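You operate a simulated robot arm through the tools that you are given. There is no shell and no other tool.

You run a simulated robot arm. Do the job below in one go: nothing can be reset, and whatever is moved stays where it is left.

## Task
Straighten the front came from the came rest in the vice, then open its groove with the wedge block.
Fine: keep it clamped while you open it; put the block back; lift the lever before you lay the came back where it lay. Leave the other cames on the rest.

Only the result counts: the job must be done as asked and must still hold three seconds after the hand-in. Knocking over, shifting, dropping, spilling or breaking anything else fails it.

## Robot
A 7-joint arm with a two-finger parallel gripper, fixed in place. Base frame: the origin is on the floor under the middle of its stand, x ahead of it, y to its left, z up; the work surface is at about z = 0.9. Lengths are in m, angles in rad, forces in N, time in s.
With the tool pointing down near the work surface it reaches from about 0.38 to 0.9 m from the base axis. Its first joint turns from -2.496 to 2.496 rad. Payload 3 kg.
The tool frame sits at the grasp point between the pads (the TCP): z along the fingers, y along the line on which they close. The tips reach 0.03 m beyond it. Largest opening 0.094 m; finger width 0.028, thickness 0.01; the body of the gripper, 0.05 by 0.096 m, starts 0.055 m behind the TCP.
Orientation is told as [roll, pitch, yaw] about the base's x, y, z axes, in that order, counted from this pose: with the fingers straight down and closing along the base's y, the tool's x points along the base's -x, its y along +y and its z along -z.

## Interface
- The arm moves only by the tool jog_arm. Its argument "moves" is text: rows parted by semicolons, each of 7 numbers parted by spaces: the shift along the tool's x, y, z in mm, then the turn, a rotation vector about the tool's x, y, z in rad, then the opening in per cent of the stroke, from 0 (shut) to 100 (fully open). In form: tx ty tz wx wy wz hand; .... A call has 1 to 20 rows; each row is the pose to reach, as a shift and turn from the pose commanded when the call began, along the tool's axes at that moment. A row lasts 0.2 s, in which the tool goes at most 0.05 m and 0.15 rad; a call with a longer step from one row to the next is refused whole, and so is a gripper value outside its range. Where a pose cannot be reached the arm comes as near as it can. A force on the tool above 70 N (or 10 N above the force at the start of the call, whichever is more), or a blocked arm, ends the call early, and 0.2 s more pass. The fingers move at their own pace (about 0.072 m/s each) and stop on an object; they squeeze with about 42 N. The grip force told is the motor's: it shows also when the fingers shut on nothing. Time passes only in rows, and 0.2 s behind the last, so rows that repeat a pose let the fingers close. It gives the time, the measured TCP pose, the force on the tool (base axes), the opening and the grip force at its end, in the units of the frame above (readings bear some noise), with the torque about the TCP (base axes, N m) and any sound that the robot's microphone picked up.
- Cameras (640 x 400 px; columns grow to the right, rows downward): "scene" is fixed at [0.0494, 0.5021, 1.4969]; the picture's right is [-0.54, -0.84, 0.00], its down [-0.43, 0.28, -0.86] and it looks along [0.72, -0.47, -0.51] (base axes); focal length 318 px, centre (320, 200). "wrist" rides on the gripper at [0.076, 0.014, -0.103] in the tool frame; the picture's right is [-0.18, 0.98, 0.00], its down [-0.75, -0.14, -0.64] and it looks along [-0.63, -0.12, 0.77] (tool axes); focal length 243 px, centre (320, 200). There is no depth. A picture from a camera that has moved, and an enlarged one, comes with that camera's place and axes in the base frame and with its lens.
- grab_frame(camera): a new picture of that camera. The clock stands still meanwhile.
- zoom(camera, box): a new picture of the part [left, top, right, bottom] of that camera's present view, enlarged. The clock stands still meanwhile.
- sign_off(): hands the job in; it is judged then, once.

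Nothing tells you positions but the pictures and the camera data. Unless the task says otherwise, let go and move clear before handing in.

The tools are called after "Request:" by a JSON object that holds its "op" and its "data". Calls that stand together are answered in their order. jog_arm: Moves the arm, as the interface text tells. Its arguments: {"type":"object","properties":{"moves":{"type":"string"}},"required":["moves"]} The other tools are called the same way: grab_frame (camera) takes a picture; zoom (camera, box) takes an enlarged picture of a part of a camera's view; sign_off () hands the job in.

At the start:

```text
time_s: 0.0
ee_pos: [0.5436, 0.0879, 1.1973]
tcp_rot: [0.001, 0.0, 0.001]
force: [-0.1, 0.6, -0.2]
ft_torque: [-0.01, 0.0, -0.01]
opening: 0.0939
grip_force: 0.1
```

scene: 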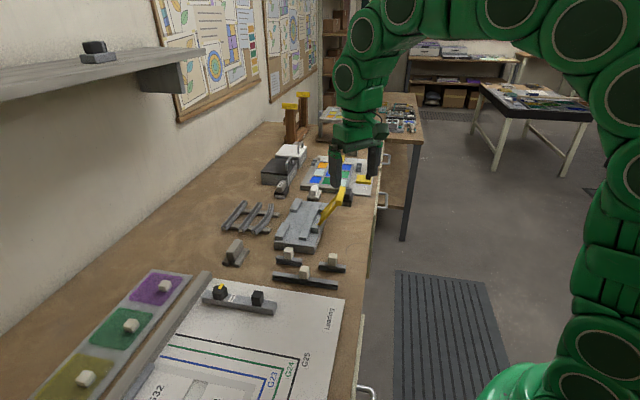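
wrist: 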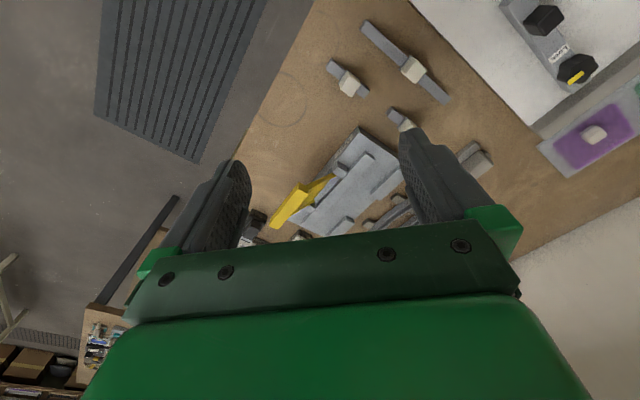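

I see a bench with a vice (yellow lever), a rest with several cames, a wedge block, and several other items. I'll take enlarged pictures to work out which is which before moving.

Request:
{"op": "zoom", "data": {"camera": "scene", "box": [200, 180, 360, 300]}}

Request:
{"op": "zoom", "data": {"camera": "scene", "box": [240, 80, 400, 200]}}

Request:
{"op": "zoom", "data": {"camera": "wrist", "box": [220, 20, 500, 250]}}

```text
3.33 times, centred on (280, 240) of scene
camera zoom: at [0.0494, 0.5021, 1.4969], right [-0.54, -0.84, 0.0], down [-0.43, 0.28, -0.86], along [0.72, -0.47, -0.51], focal length 1061 px, centre (453, 67)
```

zoom: 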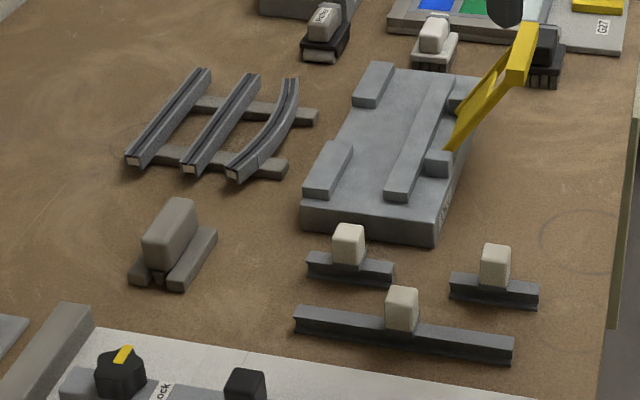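

```text
3.33 times, centred on (320, 140) of scene
camera zoom: at [0.0494, 0.5021, 1.4969], right [-0.54, -0.84, 0.0], down [-0.43, 0.28, -0.86], along [0.72, -0.47, -0.51], focal length 1061 px, centre (320, 400)
```

zoom: 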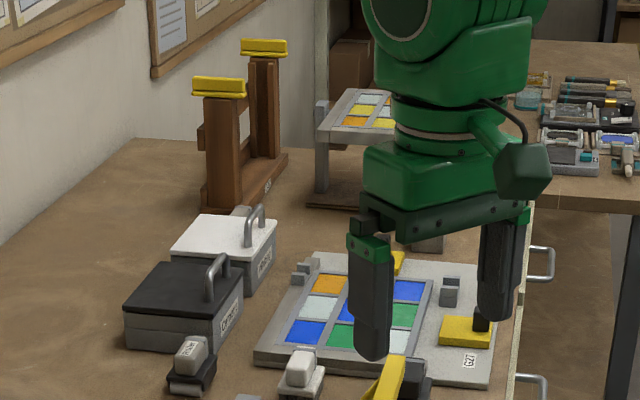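

```text
1.74 times, centred on (360, 135) of wrist
camera zoom: at [0.4677, 0.1028, 1.2974], right [0.18, 0.98, 0.0], down [0.75, -0.14, 0.64], along [0.63, -0.12, -0.77], focal length 422 px, centre (250, 313)
```

zoom: 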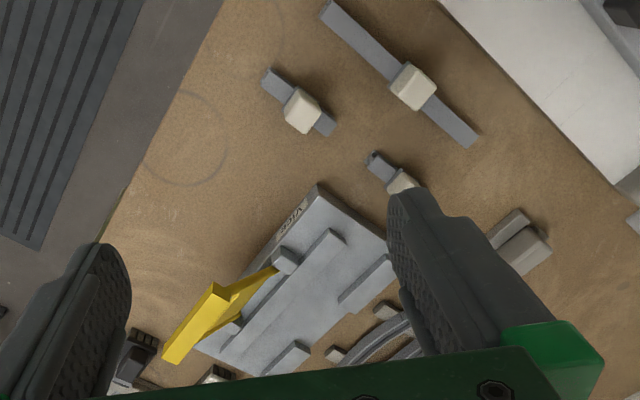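

The front came on the rest is the bent one, nearest the vice. The vice lies at about 45° in the base frame, around x 0.74, y 0.12. I'll turn the hand −45° above the vice and rest to get a closer look.

Request:
{"op": "jog_arm", "data": {"moves": "-37 14 0 0 0 0.131 100; -74 28 0 0 0 0.262 100; -111 42 0 0 0 0.393 100; -148 56 0 0 0 0.524 100; -185 70 0 0 0 0.655 100; -220 82 0 0 0 0.785 100; -220 82 0 0 0 0.785 100"}}

Request:
{"op": "grab_frame", "data": {"camera": "wrist"}}

Request:
{"op": "grab_frame", "data": {"camera": "scene"}}

```text
time_s: 1.6
ee_pos: [0.7617, 0.1703, 1.1916]
tcp_rot: [0.001, -0.001, -0.786]
force: [-0.2, 0.1, -0.1]
ft_torque: [0.03, -0.02, 0.01]
opening: 0.0941
grip_force: 0.1
out of reach, approached as far as the arm can: row 6, 7
```

```text
taken
camera wrist: at [0.7174, 0.2341, 1.2916], right [0.83, 0.56, 0.0], down [0.43, -0.63, 0.64], along [0.36, -0.53, -0.77], focal length 243 px, centre (320, 200)
```

wrist: 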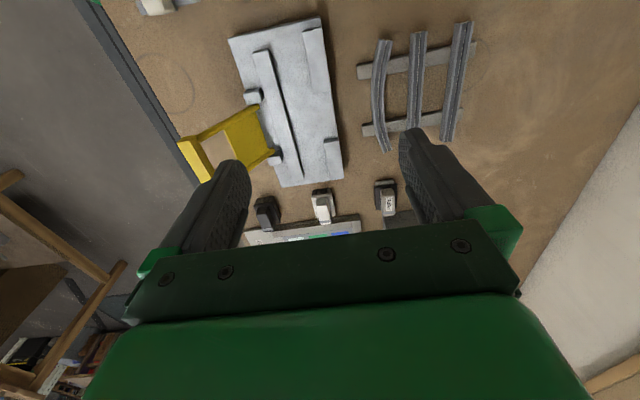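

```text
taken
```

scene: 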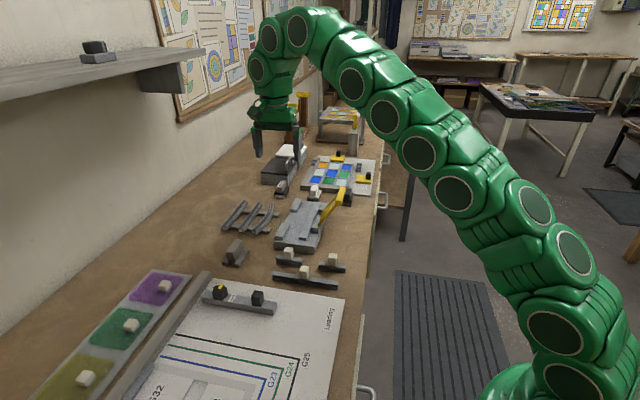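

The wrist camera now sees the vice and rest from above. I'll enlarge both before deciding how the vice works.

Request:
{"op": "zoom", "data": {"camera": "wrist", "box": [170, 10, 350, 230]}}

Request:
{"op": "zoom", "data": {"camera": "wrist", "box": [340, 0, 500, 160]}}

Request:
{"op": "zoom", "data": {"camera": "scene", "box": [210, 180, 290, 280]}}

Request:
{"op": "zoom", "data": {"camera": "scene", "box": [270, 180, 360, 260]}}

```text
1.82 times, centred on (260, 120) of wrist
camera zoom: at [0.7174, 0.2341, 1.2916], right [0.83, 0.56, 0.0], down [0.43, -0.63, 0.64], along [0.36, -0.53, -0.77], focal length 441 px, centre (429, 346)
```

zoom: 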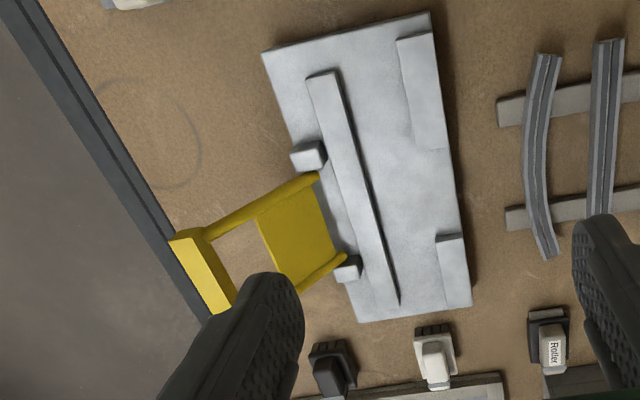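

```text
2.50 times, centred on (420, 80) of wrist
camera zoom: at [0.7174, 0.2341, 1.2916], right [0.83, 0.56, 0.0], down [0.43, -0.63, 0.64], along [0.36, -0.53, -0.77], focal length 606 px, centre (70, 500)
```

zoom: 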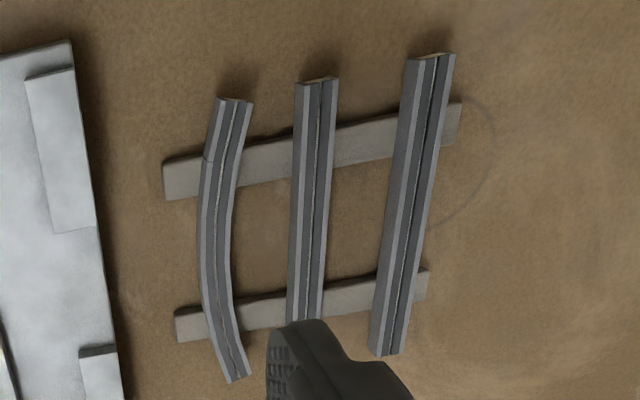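

```text
4.00 times, centred on (250, 230) of scene
camera zoom: at [0.0494, 0.5021, 1.4969], right [-0.54, -0.84, 0.0], down [-0.43, 0.28, -0.86], along [0.72, -0.47, -0.51], focal length 1273 px, centre (600, 80)
```

zoom: 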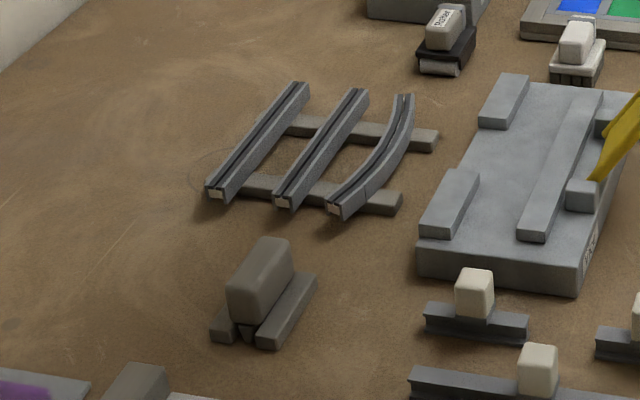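

```text
5.00 times, centred on (315, 220) of scene
camera zoom: at [0.0494, 0.5021, 1.4969], right [-0.54, -0.84, 0.0], down [-0.43, 0.28, -0.86], along [0.72, -0.47, -0.51], focal length 1592 px, centre (345, 100)
```

zoom: 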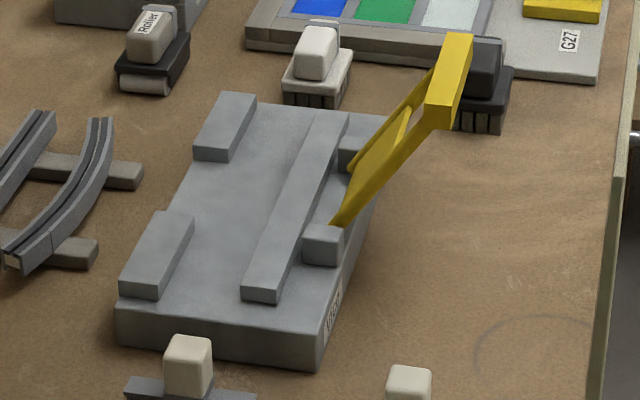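

The vice has two fixed blocks on the wall side, a straight moving jaw, and a yellow lever leaning up and outward. I'll lower the hand for a closer, more accurate look at the rest, the vice and the wedge block.

Request:
{"op": "jog_arm", "data": {"moves": "20 0 33 0 0 0 100; 40 0 66 0 0 0 100; 58 0 100 0 0 0 100; 58 0 100 0 0 0 100"}}

Request:
{"op": "grab_frame", "data": {"camera": "wrist"}}

Request:
{"op": "zoom", "data": {"camera": "wrist", "box": [160, 0, 340, 180]}}

```text
time_s: 2.6
ee_pos: [0.7203, 0.2106, 1.0896]
tcp_rot: [0.001, 0.0, -0.784]
force: [-0.3, -0.1, 1.0]
ft_torque: [-0.01, 0.0, 0.01]
opening: 0.0939
grip_force: 0.1
```

```text
taken
camera wrist: at [0.6771, 0.2749, 1.1912], right [0.83, 0.56, 0.0], down [0.43, -0.63, 0.64], along [0.36, -0.53, -0.77], focal length 243 px, centre (320, 200)
```

wrist: 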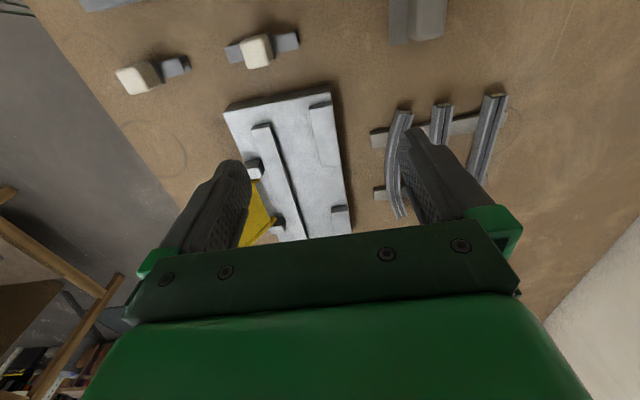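

```text
2.22 times, centred on (250, 90) of wrist
camera zoom: at [0.6771, 0.2749, 1.1912], right [0.83, 0.56, 0.0], down [0.43, -0.63, 0.64], along [0.36, -0.53, -0.77], focal length 539 px, centre (476, 444)
```

zoom: 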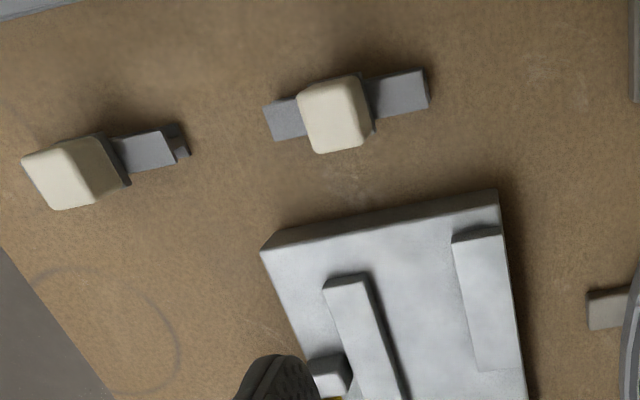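

The base plate, fixed blocks and jaw are visible at closer range. I'll take sharper scene enlargements to measure heights, and look at the wedge block and the lever.

Request:
{"op": "zoom", "data": {"camera": "scene", "box": [270, 195, 330, 255]}}

Request:
{"op": "zoom", "data": {"camera": "scene", "box": [220, 235, 260, 270]}}

Request:
{"op": "zoom", "data": {"camera": "scene", "box": [310, 180, 365, 240]}}

Request:
{"op": "zoom", "data": {"camera": "scene", "box": [215, 195, 285, 240]}}

```text
6.67 times, centred on (300, 225) of scene
camera zoom: at [0.0494, 0.5021, 1.4969], right [-0.54, -0.84, 0.0], down [-0.43, 0.28, -0.86], along [0.72, -0.47, -0.51], focal length 2122 px, centre (453, 33)
```

zoom: 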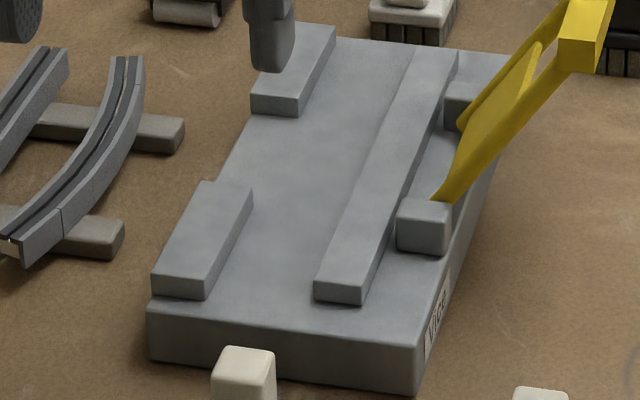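

```text
11.43 times, centred on (240, 252) of scene
camera zoom: at [0.0494, 0.5021, 1.4969], right [-0.54, -0.84, 0.0], down [-0.43, 0.28, -0.86], along [0.72, -0.47, -0.51], focal length 3638 px, centre (1234, -400)
```

zoom: 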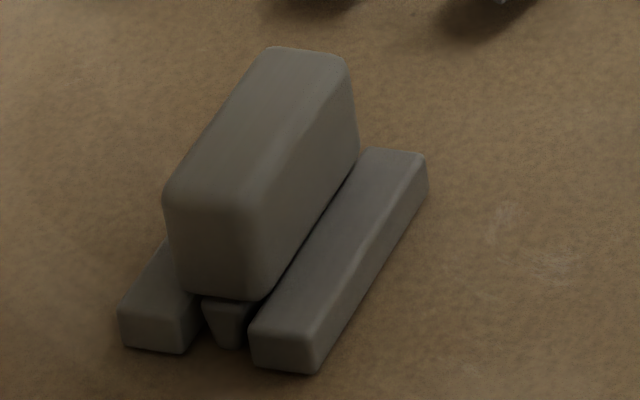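

```text
6.67 times, centred on (338, 210) of scene
camera zoom: at [0.0494, 0.5021, 1.4969], right [-0.54, -0.84, 0.0], down [-0.43, 0.28, -0.86], along [0.72, -0.47, -0.51], focal length 2122 px, centre (203, 133)
```

zoom: 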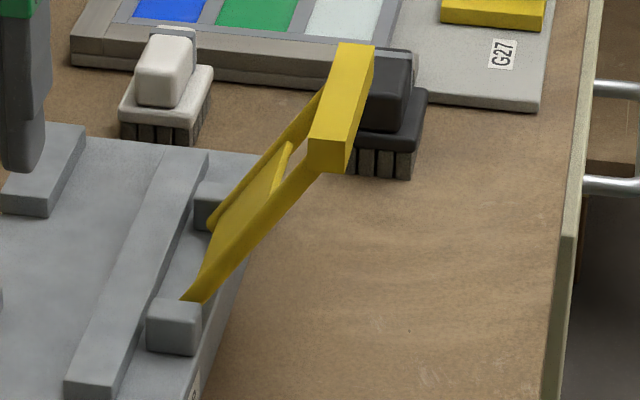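

```text
8.89 times, centred on (250, 218) of scene
camera zoom: at [0.0494, 0.5021, 1.4969], right [-0.54, -0.84, 0.0], down [-0.43, 0.28, -0.86], along [0.72, -0.47, -0.51], focal length 2829 px, centre (942, 44)
```

zoom: 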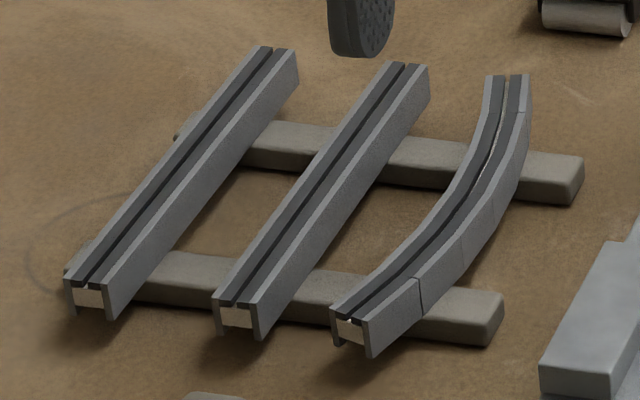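

Working in bench axes (p = (x+y)/√2 into the bench, q = (x−y)/√2 along it), I measure:
- Front came: mid p≈0.735, q≈0.40–0.56.
- Vice gap: p≈0.60–0.646, with the fixed blocks centred at q≈0.477.
- Wedge block: p≈0.76, q≈0.30.

Next I'll go over the front came with a narrower opening and look at it close up.

Request:
{"op": "jog_arm", "data": {"moves": "-27 26 20 0 0 0 40; -54 52 40 0 0 0 40; -80 77 60 0 0 0 40; -80 77 60 0 0 0 40; -80 77 60 0 0 0 40"}}

Request:
{"op": "grab_frame", "data": {"camera": "wrist"}}

Request:
{"op": "zoom", "data": {"camera": "wrist", "box": [230, 0, 430, 190]}}

```text
time_s: 3.8
ee_pos: [0.8318, 0.2075, 1.0298]
tcp_rot: [-0.001, 0.0, -0.785]
force: [-0.5, -0.1, 0.5]
ft_torque: [-0.02, 0.01, 0.04]
opening: 0.0377
grip_force: 0.0
```

```text
taken
camera wrist: at [0.788, 0.2726, 1.1306], right [0.82, 0.57, 0.0], down [0.43, -0.63, 0.64], along [0.36, -0.53, -0.77], focal length 243 px, centre (320, 200)
```

wrist: 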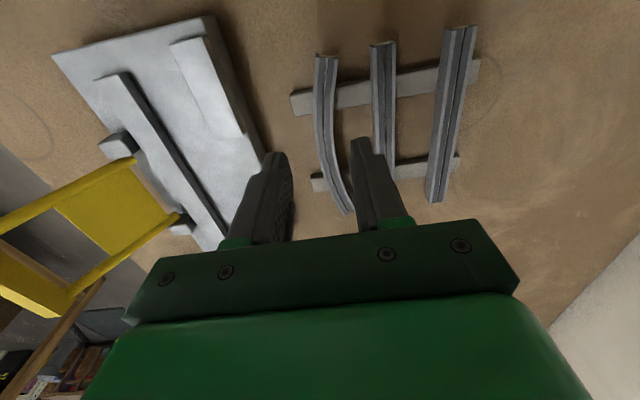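

```text
2.11 times, centred on (330, 95) of wrist
camera zoom: at [0.788, 0.2726, 1.1306], right [0.82, 0.57, 0.0], down [0.43, -0.63, 0.64], along [0.36, -0.53, -0.77], focal length 511 px, centre (299, 421)
```

zoom: 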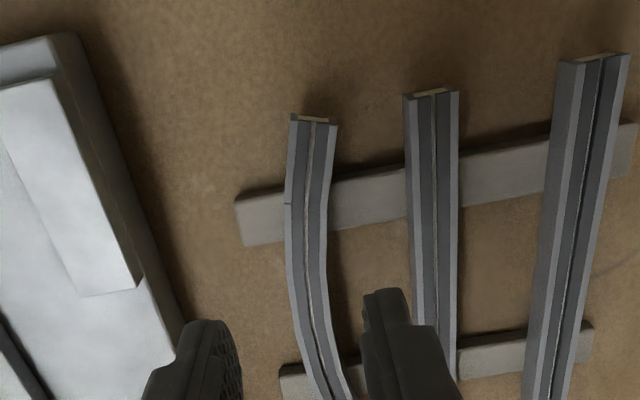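

The front came's middle is at p≈0.735, q≈0.478, about 15 mm wide, and the neighbouring came is about 45 mm further in. I'll go down over its middle between the two rest bars with the fingers part-open.

Request:
{"op": "jog_arm", "data": {"moves": "-18 0 30 0 0 0 40; -37 0 55 0 0 0 40; -37 0 65 0 0 0 40; -37 0 65 0 0 0 40; -37 0 65 0 0 0 40"}}

Request:
{"op": "grab_frame", "data": {"camera": "wrist"}}

Request:
{"op": "zoom", "data": {"camera": "scene", "box": [220, 185, 300, 245]}}

```text
time_s: 5.0
ee_pos: [0.8582, 0.1817, 0.9641]
tcp_rot: [0.001, -0.001, -0.788]
force: [-0.5, 0.5, 0.1]
ft_torque: [0.01, 0.01, -0.01]
opening: 0.0373
grip_force: 0.0
```

```text
taken
camera wrist: at [0.8137, 0.2458, 1.0649], right [0.82, 0.57, 0.0], down [0.43, -0.63, 0.64], along [0.36, -0.53, -0.77], focal length 243 px, centre (320, 200)
```

wrist: 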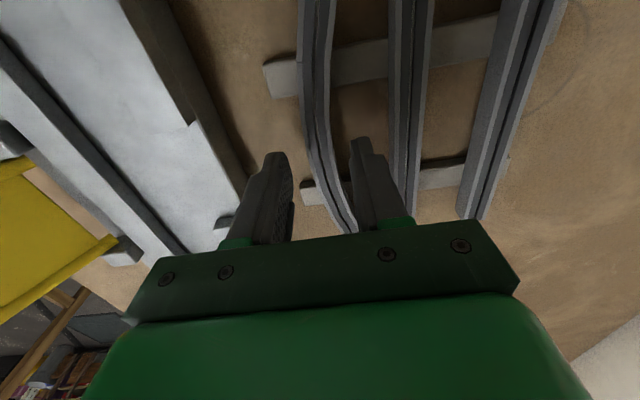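

```text
6.67 times, centred on (260, 215) of scene
camera zoom: at [0.0494, 0.5021, 1.4969], right [-0.54, -0.84, 0.0], down [-0.43, 0.28, -0.86], along [0.72, -0.47, -0.51], focal length 2122 px, centre (720, 100)
```

zoom: 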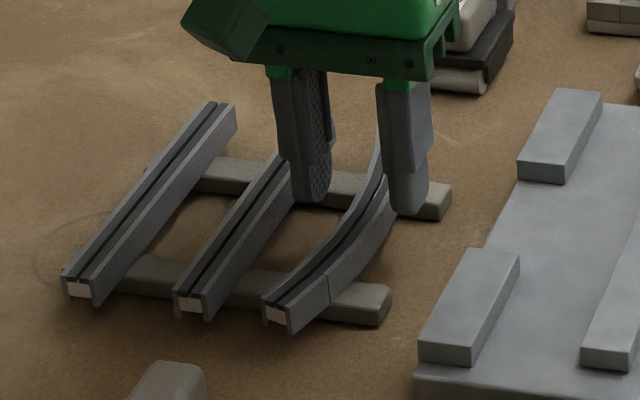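

The came sits centred between the fingers. I'll lower 20 mm so the tips stay just above the came's underside, then close.

Request:
{"op": "jog_arm", "data": {"moves": "0 0 10 0 0 0 40; 0 0 20 0 0 0 40; 0 0 20 0 0 0 40; 0 0 20 0 0 0 10; 0 0 20 0 0 0 0; 0 0 20 0 0 0 0; 0 0 20 0 0 0 0"}}

Request:
{"op": "zoom", "data": {"camera": "scene", "box": [220, 185, 300, 245]}}

Request:
{"op": "grab_frame", "data": {"camera": "wrist"}}

```text
time_s: 6.6
ee_pos: [0.8578, 0.1818, 0.9455]
tcp_rot: [0.0, -0.001, -0.787]
force: [0.9, -0.5, 0.6]
ft_torque: [-0.03, -0.18, 0.0]
opening: 0.0165
grip_force: 41.7
```

```text
6.67 times, centred on (260, 215) of scene
camera zoom: at [0.0494, 0.5021, 1.4969], right [-0.54, -0.84, 0.0], down [-0.43, 0.28, -0.86], along [0.72, -0.47, -0.51], focal length 2122 px, centre (720, 100)
```

zoom: 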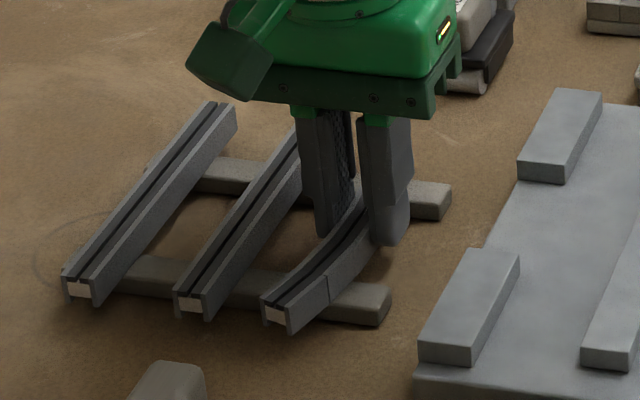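

```text
taken
camera wrist: at [0.8138, 0.2464, 1.0453], right [0.82, 0.57, 0.0], down [0.43, -0.63, 0.64], along [0.36, -0.53, -0.77], focal length 243 px, centre (320, 200)
```

wrist: 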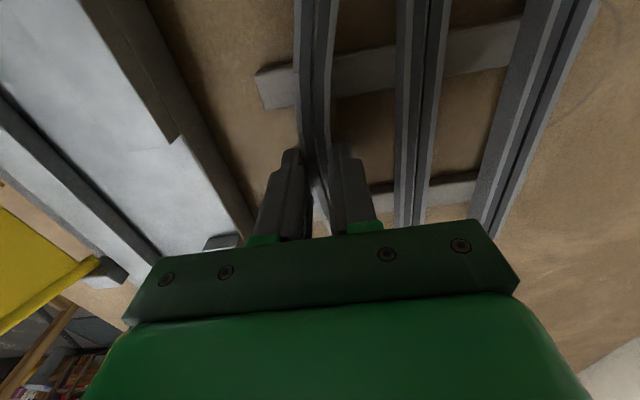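

The came is gripped at its middle (16.5 mm opening). I'll lift it straight up, then carry it toward the vice gap, staying above the blocks.

Request:
{"op": "jog_arm", "data": {"moves": "0 0 -5 0 0 0 0; 0 0 -20 0 0 0 0; 0 0 -45 0 0 0 0; 0 0 -70 0 0 0 0; 0 -30 -70 0 0 0 0; 0 -60 -70 0 0 0 0; 0 -90 -70 0 0 0 0; 0 -108 -70 0 0 0 0; 0 -108 -70 0 0 0 0; 0 -108 -70 0 0 0 0"}}

Request:
{"op": "grab_frame", "data": {"camera": "wrist"}}

Request:
{"op": "zoom", "data": {"camera": "scene", "box": [220, 165, 340, 255]}}

```text
time_s: 8.8
ee_pos: [0.7803, 0.1074, 1.014]
tcp_rot: [-0.001, 0.0, -0.786]
force: [-0.6, -0.6, -2.6]
ft_torque: [-0.04, 0.04, 0.0]
opening: 0.0166
grip_force: 41.5
```

```text
taken
camera wrist: at [0.7365, 0.171, 1.1151], right [0.82, 0.57, 0.0], down [0.43, -0.63, 0.64], along [0.36, -0.53, -0.77], focal length 243 px, centre (320, 200)
```

wrist: 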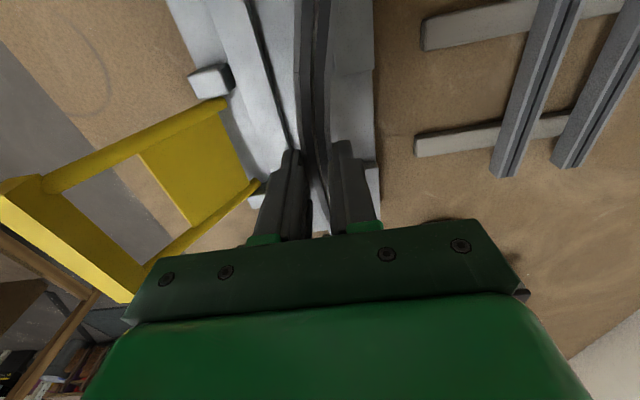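

```text
4.44 times, centred on (280, 210) of scene
camera zoom: at [0.0494, 0.5021, 1.4969], right [-0.54, -0.84, 0.0], down [-0.43, 0.28, -0.86], along [0.72, -0.47, -0.51], focal length 1415 px, centre (498, 156)
```

zoom: 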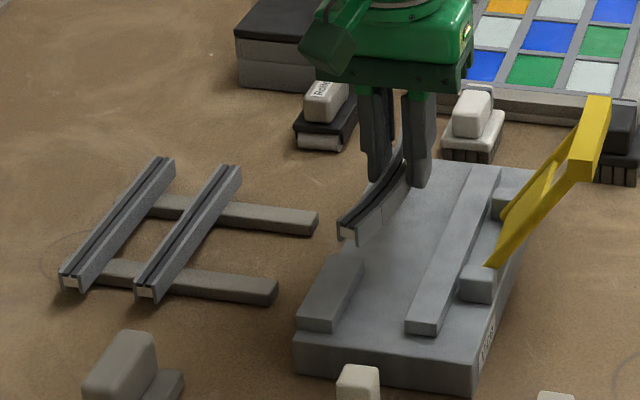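

The came is held above the vice gap, parallel to it. I'll enlarge the wrist view to check the gap to the jaw and blocks before lowering.

Request:
{"op": "zoom", "data": {"camera": "wrist", "box": [180, 0, 400, 240]}}

Request:
{"op": "zoom", "data": {"camera": "scene", "box": [270, 175, 340, 250]}}

```text
1.67 times, centred on (290, 120) of wrist
camera zoom: at [0.7365, 0.171, 1.1151], right [0.82, 0.57, 0.0], down [0.43, -0.63, 0.64], along [0.36, -0.53, -0.77], focal length 404 px, centre (370, 333)
```

zoom: 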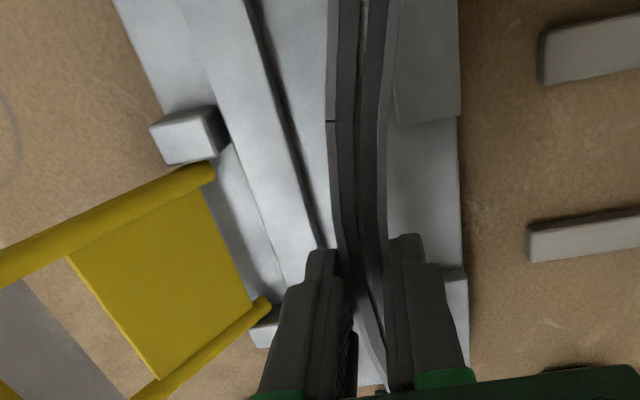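

```text
5.33 times, centred on (305, 212) of scene
camera zoom: at [0.0494, 0.5021, 1.4969], right [-0.54, -0.84, 0.0], down [-0.43, 0.28, -0.86], along [0.72, -0.47, -0.51], focal length 1698 px, centre (400, 133)
```

zoom: 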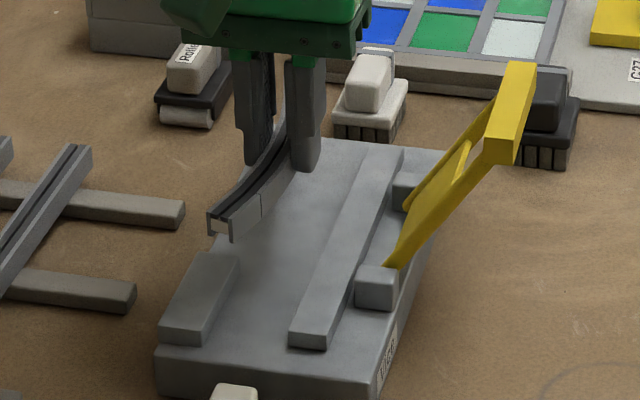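

By the wrist view the jaw face is at p≈0.602 and the block faces at p≈0.645, so the came's middle should go at p≈0.6225. I'll shift slightly and come down most of the way, then check again.

Request:
{"op": "jog_arm", "data": {"moves": "3 -4 0 0 0 0 0; 3 -4 15 0 0 0 0; 3 -4 30 0 0 0 0; 3 -4 30 0 0 0 0; 3 -4 30 0 0 0 0"}}

Request:
{"op": "zoom", "data": {"camera": "wrist", "box": [180, 0, 400, 240]}}

Request:
{"op": "zoom", "data": {"camera": "scene", "box": [270, 185, 330, 245]}}

```text
time_s: 10.0
ee_pos: [0.7761, 0.1063, 0.9842]
tcp_rot: [0.0, 0.0, -0.785]
force: [-0.5, 0.5, -2.2]
ft_torque: [-0.05, -0.01, -0.01]
opening: 0.0163
grip_force: 41.7
```

```text
1.67 times, centred on (290, 120) of wrist
camera zoom: at [0.7319, 0.1701, 1.085], right [0.82, 0.57, 0.0], down [0.43, -0.63, 0.64], along [0.36, -0.53, -0.77], focal length 404 px, centre (370, 333)
```

zoom: 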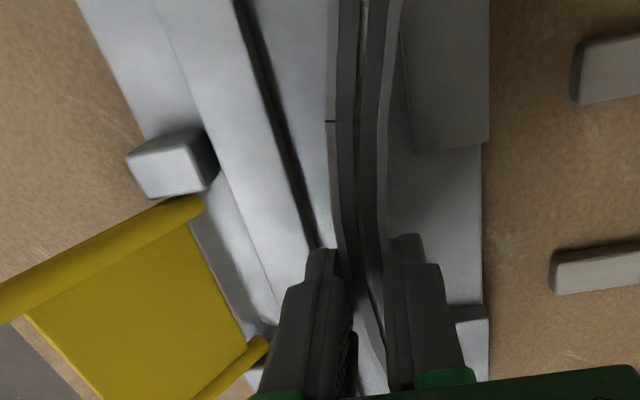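

```text
6.67 times, centred on (300, 215) of scene
camera zoom: at [0.0494, 0.5021, 1.4969], right [-0.54, -0.84, 0.0], down [-0.43, 0.28, -0.86], along [0.72, -0.47, -0.51], focal length 2122 px, centre (453, 100)
```

zoom: 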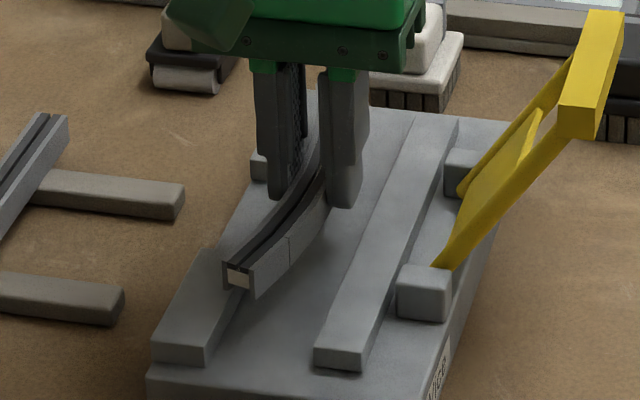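

The wrist view puts the near end of the came about level with the block face, so I'll move 2 mm toward the jaw. Then I'll lower in small steps, watching the force.

Request:
{"op": "jog_arm", "data": {"moves": "0 -2 0 0 0 0 0; 0 -2 6 0 0 0 0; 0 -2 12 0 0 0 0; 0 -2 15 0 0 0 0; 0 -2 15 0 0 0 0"}}

Request:
{"op": "zoom", "data": {"camera": "wrist", "box": [180, 0, 400, 240]}}

Request:
{"op": "zoom", "data": {"camera": "scene", "box": [270, 185, 330, 245]}}

```text
time_s: 11.2
ee_pos: [0.7755, 0.1044, 0.9693]
tcp_rot: [-0.001, 0.0, -0.786]
force: [0.6, -0.1, -1.6]
ft_torque: [-0.02, 0.03, -0.02]
opening: 0.0164
grip_force: 42.4
```

```text
1.67 times, centred on (290, 120) of wrist
camera zoom: at [0.7309, 0.1681, 1.0698], right [0.83, 0.56, 0.0], down [0.43, -0.63, 0.64], along [0.36, -0.53, -0.77], focal length 404 px, centre (370, 333)
```

zoom: 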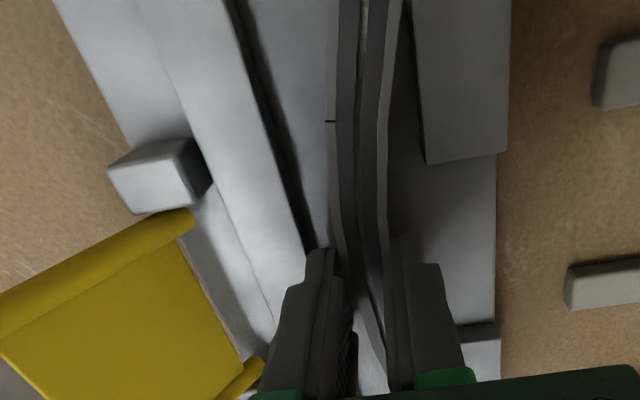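

```text
6.67 times, centred on (300, 215) of scene
camera zoom: at [0.0494, 0.5021, 1.4969], right [-0.54, -0.84, 0.0], down [-0.43, 0.28, -0.86], along [0.72, -0.47, -0.51], focal length 2122 px, centre (453, 100)
```

zoom: 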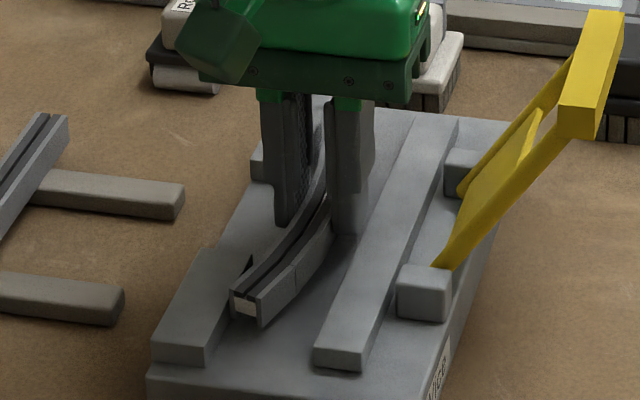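

The came is now between the jaw and the blocks and just above the bed. I'll enlarge the spot where the front finger passes the jaw before lowering more.

Request:
{"op": "zoom", "data": {"camera": "wrist", "box": [250, 90, 370, 200]}}

Request:
{"op": "zoom", "data": {"camera": "scene", "box": [285, 195, 320, 230]}}

```text
3.64 times, centred on (310, 145) of wrist
camera zoom: at [0.7309, 0.1681, 1.0698], right [0.83, 0.56, 0.0], down [0.43, -0.63, 0.64], along [0.36, -0.53, -0.77], focal length 882 px, centre (356, 400)
```

zoom: 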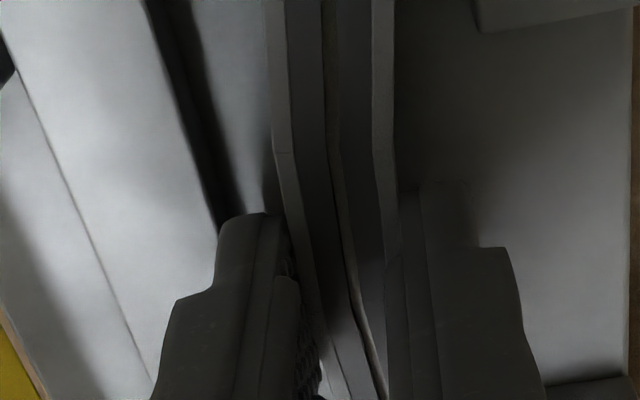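

```text
11.43 times, centred on (302, 212) of scene
camera zoom: at [0.0494, 0.5021, 1.4969], right [-0.54, -0.84, 0.0], down [-0.43, 0.28, -0.86], along [0.72, -0.47, -0.51], focal length 3638 px, centre (520, 57)
```

zoom: 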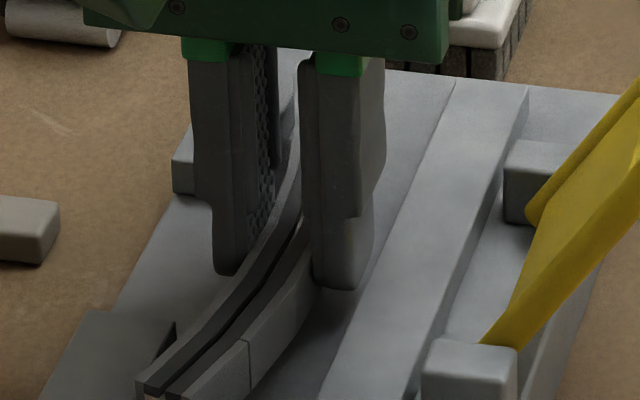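

The front finger is nearly at the jaw's edge while the came ends have about 2.7 mm to the blocks. I'll shift 1 mm back toward the blocks and lower slowly onto the bed.

Request:
{"op": "jog_arm", "data": {"moves": "0 1.2 0 0 0 0 0; 0 1.2 2 0 0 0 0; 0 1.2 4 0 0 0 0; 0 1.2 5 0 0 0 0; 0 1.2 5 0 0 0 0"}}

Request:
{"op": "zoom", "data": {"camera": "scene", "box": [270, 195, 320, 245]}}

```text
time_s: 12.4
ee_pos: [0.7762, 0.1039, 0.9639]
tcp_rot: [0.001, 0.0, -0.786]
force: [0.3, 0.4, -2.3]
ft_torque: [0.03, -0.03, -0.02]
opening: 0.0165
grip_force: 42.7
```

```text
8.00 times, centred on (295, 220) of scene
camera zoom: at [0.0494, 0.5021, 1.4969], right [-0.54, -0.84, 0.0], down [-0.43, 0.28, -0.86], along [0.72, -0.47, -0.51], focal length 2546 px, centre (520, 40)
```

zoom: 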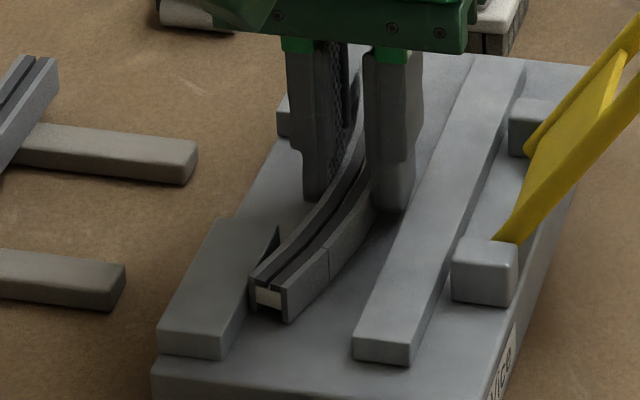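

No contact yet, so I'll keep lowering a millimetre at a time until the bed takes the weight.

Request:
{"op": "jog_arm", "data": {"moves": "0 0 1 0 0 0 0; 0 0 1 0 0 0 0; 0 0 2 0 0 0 0; 0 0 2 0 0 0 0"}}

Request:
{"op": "zoom", "data": {"camera": "scene", "box": [270, 205, 310, 245]}}

```text
time_s: 13.4
ee_pos: [0.7752, 0.1047, 0.9621]
tcp_rot: [0.0, -0.001, -0.786]
force: [0.2, 0.3, -2.5]
ft_torque: [-0.03, -0.01, 0.02]
opening: 0.0161
grip_force: 42.1
```

```text
10.00 times, centred on (290, 225) of scene
camera zoom: at [0.0494, 0.5021, 1.4969], right [-0.54, -0.84, 0.0], down [-0.43, 0.28, -0.86], along [0.72, -0.47, -0.51], focal length 3183 px, centre (620, -50)
```

zoom: 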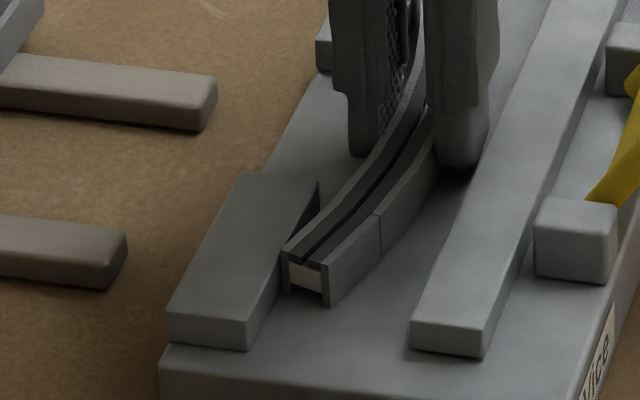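

Still only the came's weight on the tool. I'll continue down in 1 mm steps.

Request:
{"op": "jog_arm", "data": {"moves": "0 0 1 0 0 0 0; 0 0 1 0 0 0 0; 0 0 2 0 0 0 0; 0 0 2 0 0 0 0"}}

Request:
{"op": "zoom", "data": {"camera": "scene", "box": [270, 205, 310, 245]}}

```text
time_s: 14.4
ee_pos: [0.7764, 0.1038, 0.962]
tcp_rot: [0.003, -0.002, -0.786]
force: [-3.6, -2.9, 38.2]
ft_torque: [-0.09, 0.16, 0.02]
opening: 0.0166
grip_force: 41.6
```

```text
10.00 times, centred on (290, 225) of scene
camera zoom: at [0.0494, 0.5021, 1.4969], right [-0.54, -0.84, 0.0], down [-0.43, 0.28, -0.86], along [0.72, -0.47, -0.51], focal length 3183 px, centre (620, -50)
```

zoom: 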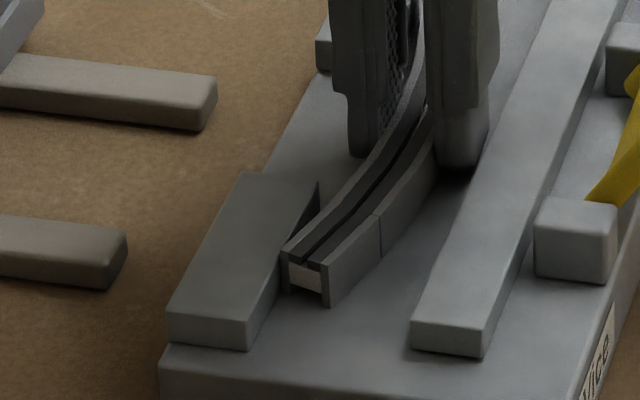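

The came is resting on the bed (contact at about z 0.962). I'll back off to take the load away, open the fingers only a little so they clear the jaw, and rise straight up.

Request:
{"op": "jog_arm", "data": {"moves": "0 0 -1.7 0 0 0 0; 0 0 -1.7 0 0 0 0; 0 0 -1.7 0 0 0 20; 0 0 -1.7 0 0 0 20; 0 0 -1.7 0 0 0 20"}}

Request:
{"op": "zoom", "data": {"camera": "scene", "box": [270, 200, 320, 245]}}

Request:
{"op": "zoom", "data": {"camera": "wrist", "box": [180, 0, 400, 240]}}

```text
time_s: 15.6
ee_pos: [0.7745, 0.1036, 0.9618]
tcp_rot: [-0.001, 0.0, -0.787]
force: [0.2, -0.3, 0.4]
ft_torque: [-0.02, -0.06, 0.0]
opening: 0.0189
grip_force: 0.0
```

```text
8.89 times, centred on (295, 222) of scene
camera zoom: at [0.0494, 0.5021, 1.4969], right [-0.54, -0.84, 0.0], down [-0.43, 0.28, -0.86], along [0.72, -0.47, -0.51], focal length 2829 px, centre (542, 0)
```

zoom: 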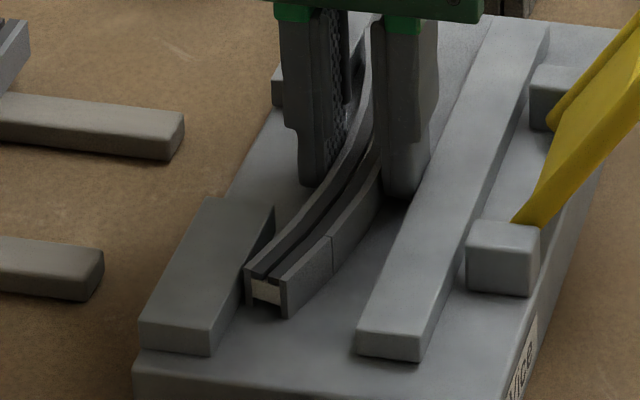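

```text
1.67 times, centred on (290, 120) of wrist
camera zoom: at [0.7315, 0.1688, 1.0625], right [0.82, 0.57, 0.0], down [0.43, -0.63, 0.64], along [0.36, -0.53, -0.77], focal length 404 px, centre (370, 333)
```

zoom: 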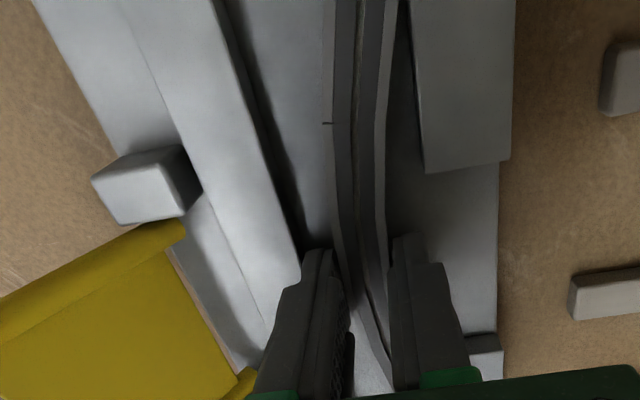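

The came is free on the bed. I'll rise straight up and look at it without the hand in the way.

Request:
{"op": "jog_arm", "data": {"moves": "0 0 -8 0 0 0 20; 0 0 -20 0 0 0 20; 0 0 -45 0 0 0 20; 0 0 -80 0 0 0 20; 30 0 -120 0 0 0 20; 60 0 -140 0 0 0 20; 60 0 -140 0 0 0 20"}}

Request:
{"op": "zoom", "data": {"camera": "wrist", "box": [180, 20, 400, 220]}}

Request:
{"op": "zoom", "data": {"camera": "scene", "box": [260, 180, 340, 250]}}

```text
time_s: 17.2
ee_pos: [0.7343, 0.1476, 1.1023]
tcp_rot: [0.001, 0.001, -0.786]
force: [0.9, 0.1, 0.8]
ft_torque: [-0.01, 0.03, 0.03]
opening: 0.0189
grip_force: 0.1
```

```text
2.00 times, centred on (290, 120) of wrist
camera zoom: at [0.6893, 0.2117, 1.203], right [0.82, 0.57, 0.0], down [0.43, -0.63, 0.64], along [0.36, -0.53, -0.77], focal length 485 px, centre (380, 360)
```

zoom: 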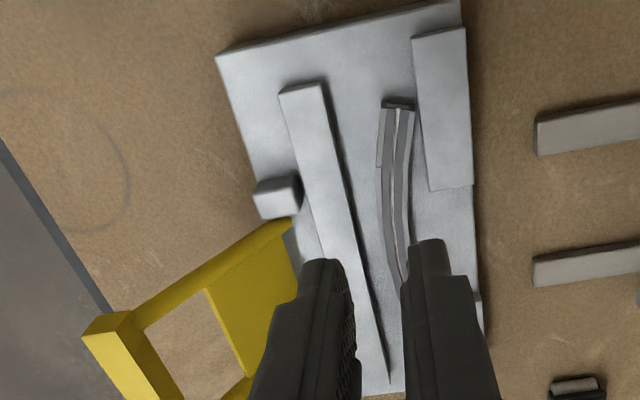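

```text
5.71 times, centred on (300, 215) of scene
camera zoom: at [0.0494, 0.5021, 1.4969], right [-0.54, -0.84, 0.0], down [-0.43, 0.28, -0.86], along [0.72, -0.47, -0.51], focal length 1819 px, centre (434, 114)
```

zoom: 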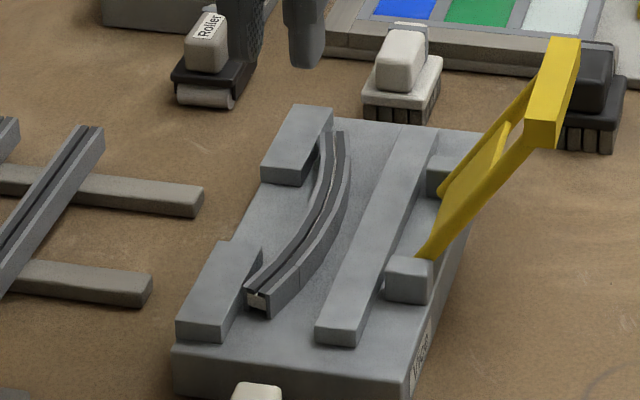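

The came lies against both blocks with its bulge toward the jaw, as wanted. Now I'll shut the fingers and move over the lever handle to see it up close.

Request:
{"op": "jog_arm", "data": {"moves": "0 -40 -10 0 0 0 0; 0 -80 -20 0 0 0 0; 0 -124 -20 0 0 0 0; 0 -124 -20 0 0 0 0; 0 -124 -20 0 0 0 0"}}

Request:
{"op": "grab_frame", "data": {"camera": "wrist"}}

Request:
{"op": "zoom", "data": {"camera": "wrist", "box": [230, 20, 430, 220]}}

Request:
{"op": "zoom", "data": {"camera": "scene", "box": [300, 160, 370, 240]}}

```text
time_s: 18.4
ee_pos: [0.6441, 0.0586, 1.1221]
tcp_rot: [0.0, 0.0, -0.785]
force: [-0.1, -0.5, -0.7]
ft_torque: [-0.01, -0.02, -0.04]
opening: 0.0
grip_force: 33.0
```

```text
taken
camera wrist: at [0.6007, 0.1235, 1.2229], right [0.82, 0.57, 0.0], down [0.43, -0.63, 0.64], along [0.36, -0.53, -0.77], focal length 243 px, centre (320, 200)
```

wrist: 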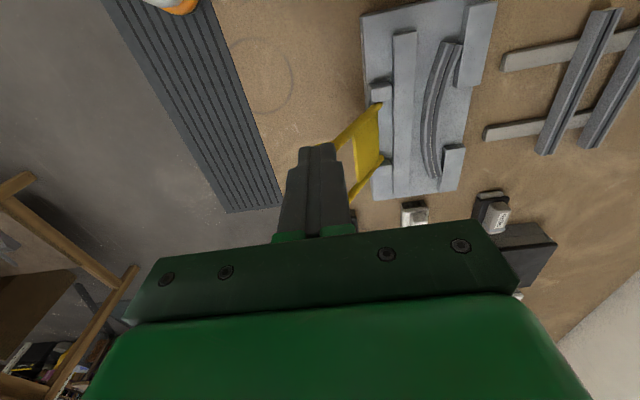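

```text
2.00 times, centred on (330, 120) of wrist
camera zoom: at [0.6007, 0.1235, 1.2229], right [0.82, 0.57, 0.0], down [0.43, -0.63, 0.64], along [0.36, -0.53, -0.77], focal length 485 px, centre (300, 360)
```

zoom: 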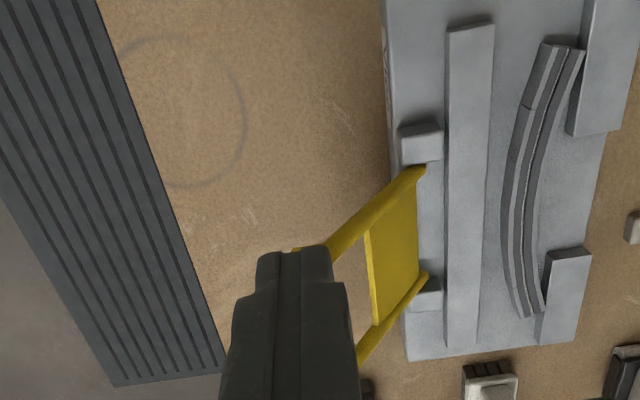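

```text
5.00 times, centred on (335, 200) of scene
camera zoom: at [0.0494, 0.5021, 1.4969], right [-0.54, -0.84, 0.0], down [-0.43, 0.28, -0.86], along [0.72, -0.47, -0.51], focal length 1592 px, centre (245, 200)
```

zoom: 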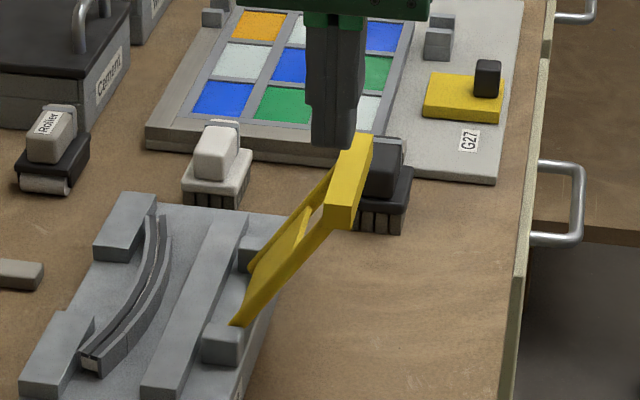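

The shut fingertips are over the handle's near end. I'll move to the handle's middle (p≈0.499, q≈0.476) and come down to just above it.

Request:
{"op": "jog_arm", "data": {"moves": "-31 1 0 0 0 0 0; -62 2 0 0 0 0 0; -62 2 20 0 0 0 0; -62 2 37 0 0 0 0; -62 2 37 0 0 0 0"}}

Request:
{"op": "zoom", "data": {"camera": "scene", "box": [310, 160, 370, 230]}}

Request:
{"op": "zoom", "data": {"camera": "wrist", "box": [230, 20, 430, 240]}}

```text
time_s: 19.6
ee_pos: [0.6895, 0.0166, 1.0848]
tcp_rot: [0.001, 0.0, -0.785]
force: [0.8, 1.0, -0.3]
ft_torque: [-0.01, 0.01, 0.01]
opening: 0.0
grip_force: 32.4
```

```text
5.71 times, centred on (340, 195) of scene
camera zoom: at [0.0494, 0.5021, 1.4969], right [-0.54, -0.84, 0.0], down [-0.43, 0.28, -0.86], along [0.72, -0.47, -0.51], focal length 1819 px, centre (206, 229)
```

zoom: 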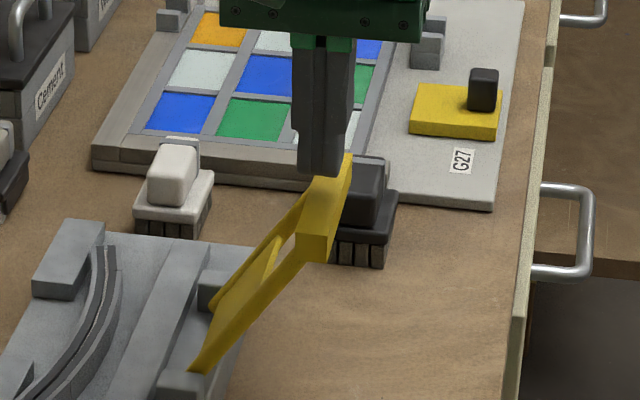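

```text
1.82 times, centred on (330, 130) of wrist
camera zoom: at [0.6463, 0.081, 1.1856], right [0.83, 0.56, 0.0], down [0.43, -0.63, 0.64], along [0.36, -0.53, -0.77], focal length 441 px, centre (302, 327)
```

zoom: 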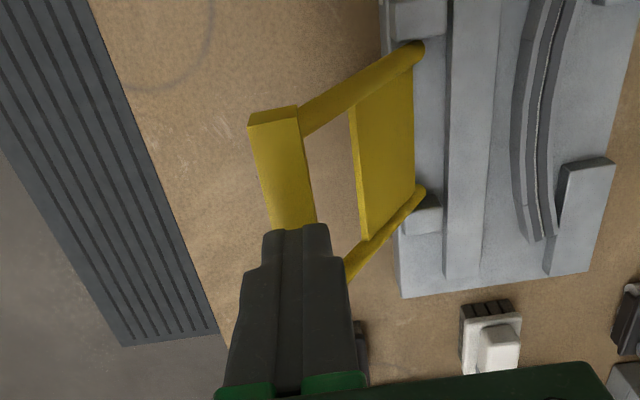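

The fingertips are centred over the handle (top at p 0.491–0.507, z≈1.04). I'll start pressing it down and outward along its arc, checking force partway.

Request:
{"op": "jog_arm", "data": {"moves": "0 0 13 0 0 0 0; 0 -6 18 0 0 0 0; 0 -12 23 0 0 0 0; 0 -16.5 28 0 0 0 0; 0 -21 33 0 0 0 0; 0 -21 33 0 0 0 0"}}

Request:
{"op": "zoom", "data": {"camera": "scene", "box": [270, 160, 370, 250]}}

```text
time_s: 21.0
ee_pos: [0.676, 0.0029, 1.0523]
tcp_rot: [-0.001, 0.0, -0.784]
force: [1.1, 0.1, -0.2]
ft_torque: [0.03, -0.02, -0.02]
opening: 0.0001
grip_force: 32.3
```

```text
4.44 times, centred on (320, 205) of scene
camera zoom: at [0.0494, 0.5021, 1.4969], right [-0.54, -0.84, 0.0], down [-0.43, 0.28, -0.86], along [0.72, -0.47, -0.51], focal length 1415 px, centre (320, 178)
```

zoom: 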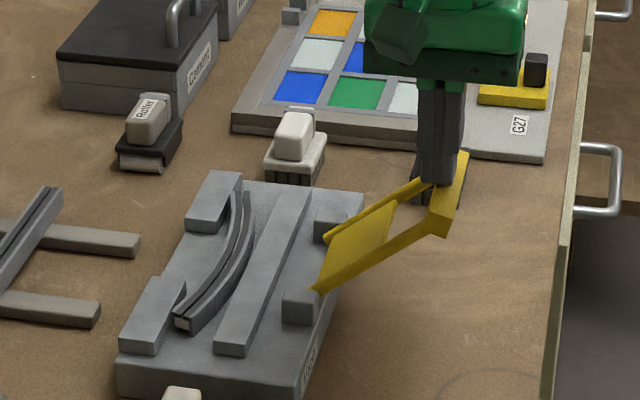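

The lever is following easily with little force. I'll continue along the arc.

Request:
{"op": "jog_arm", "data": {"moves": "0 -5 5.5 0 0 0 0; 0 -9 11 0 0 0 0; 0 -12 17 0 0 0 0; 0 -15 23 0 0 0 0; 0 -15 23 0 0 0 0"}}

Request:
{"op": "zoom", "data": {"camera": "scene", "box": [270, 160, 370, 250]}}

Request:
{"op": "zoom", "data": {"camera": "wrist", "box": [230, 20, 430, 240]}}

```text
time_s: 22.2
ee_pos: [0.6651, -0.0076, 1.0294]
tcp_rot: [-0.001, -0.001, -0.785]
force: [-0.4, -0.2, -0.3]
ft_torque: [0.0, -0.03, 0.0]
opening: 0.0
grip_force: 33.2
```

```text
4.44 times, centred on (320, 205) of scene
camera zoom: at [0.0494, 0.5021, 1.4969], right [-0.54, -0.84, 0.0], down [-0.43, 0.28, -0.86], along [0.72, -0.47, -0.51], focal length 1415 px, centre (320, 178)
```

zoom: 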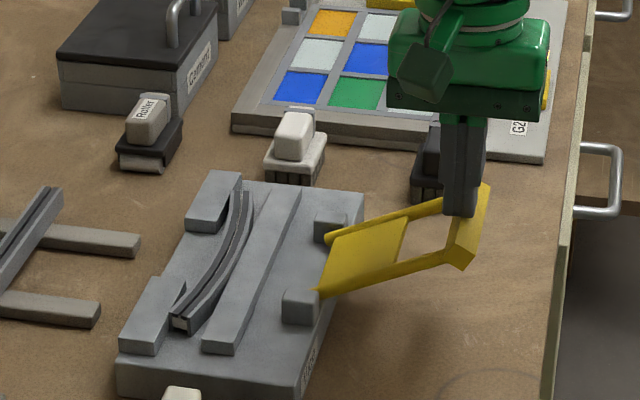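

```text
1.82 times, centred on (330, 130) of wrist
camera zoom: at [0.6213, 0.0559, 1.1297], right [0.83, 0.56, 0.0], down [0.43, -0.63, 0.64], along [0.36, -0.53, -0.77], focal length 441 px, centre (302, 327)
```

zoom: 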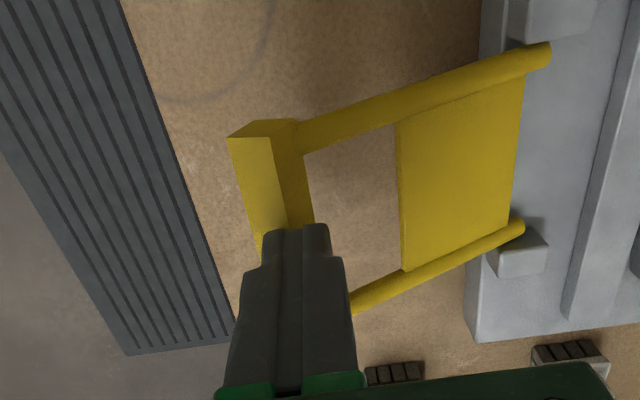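

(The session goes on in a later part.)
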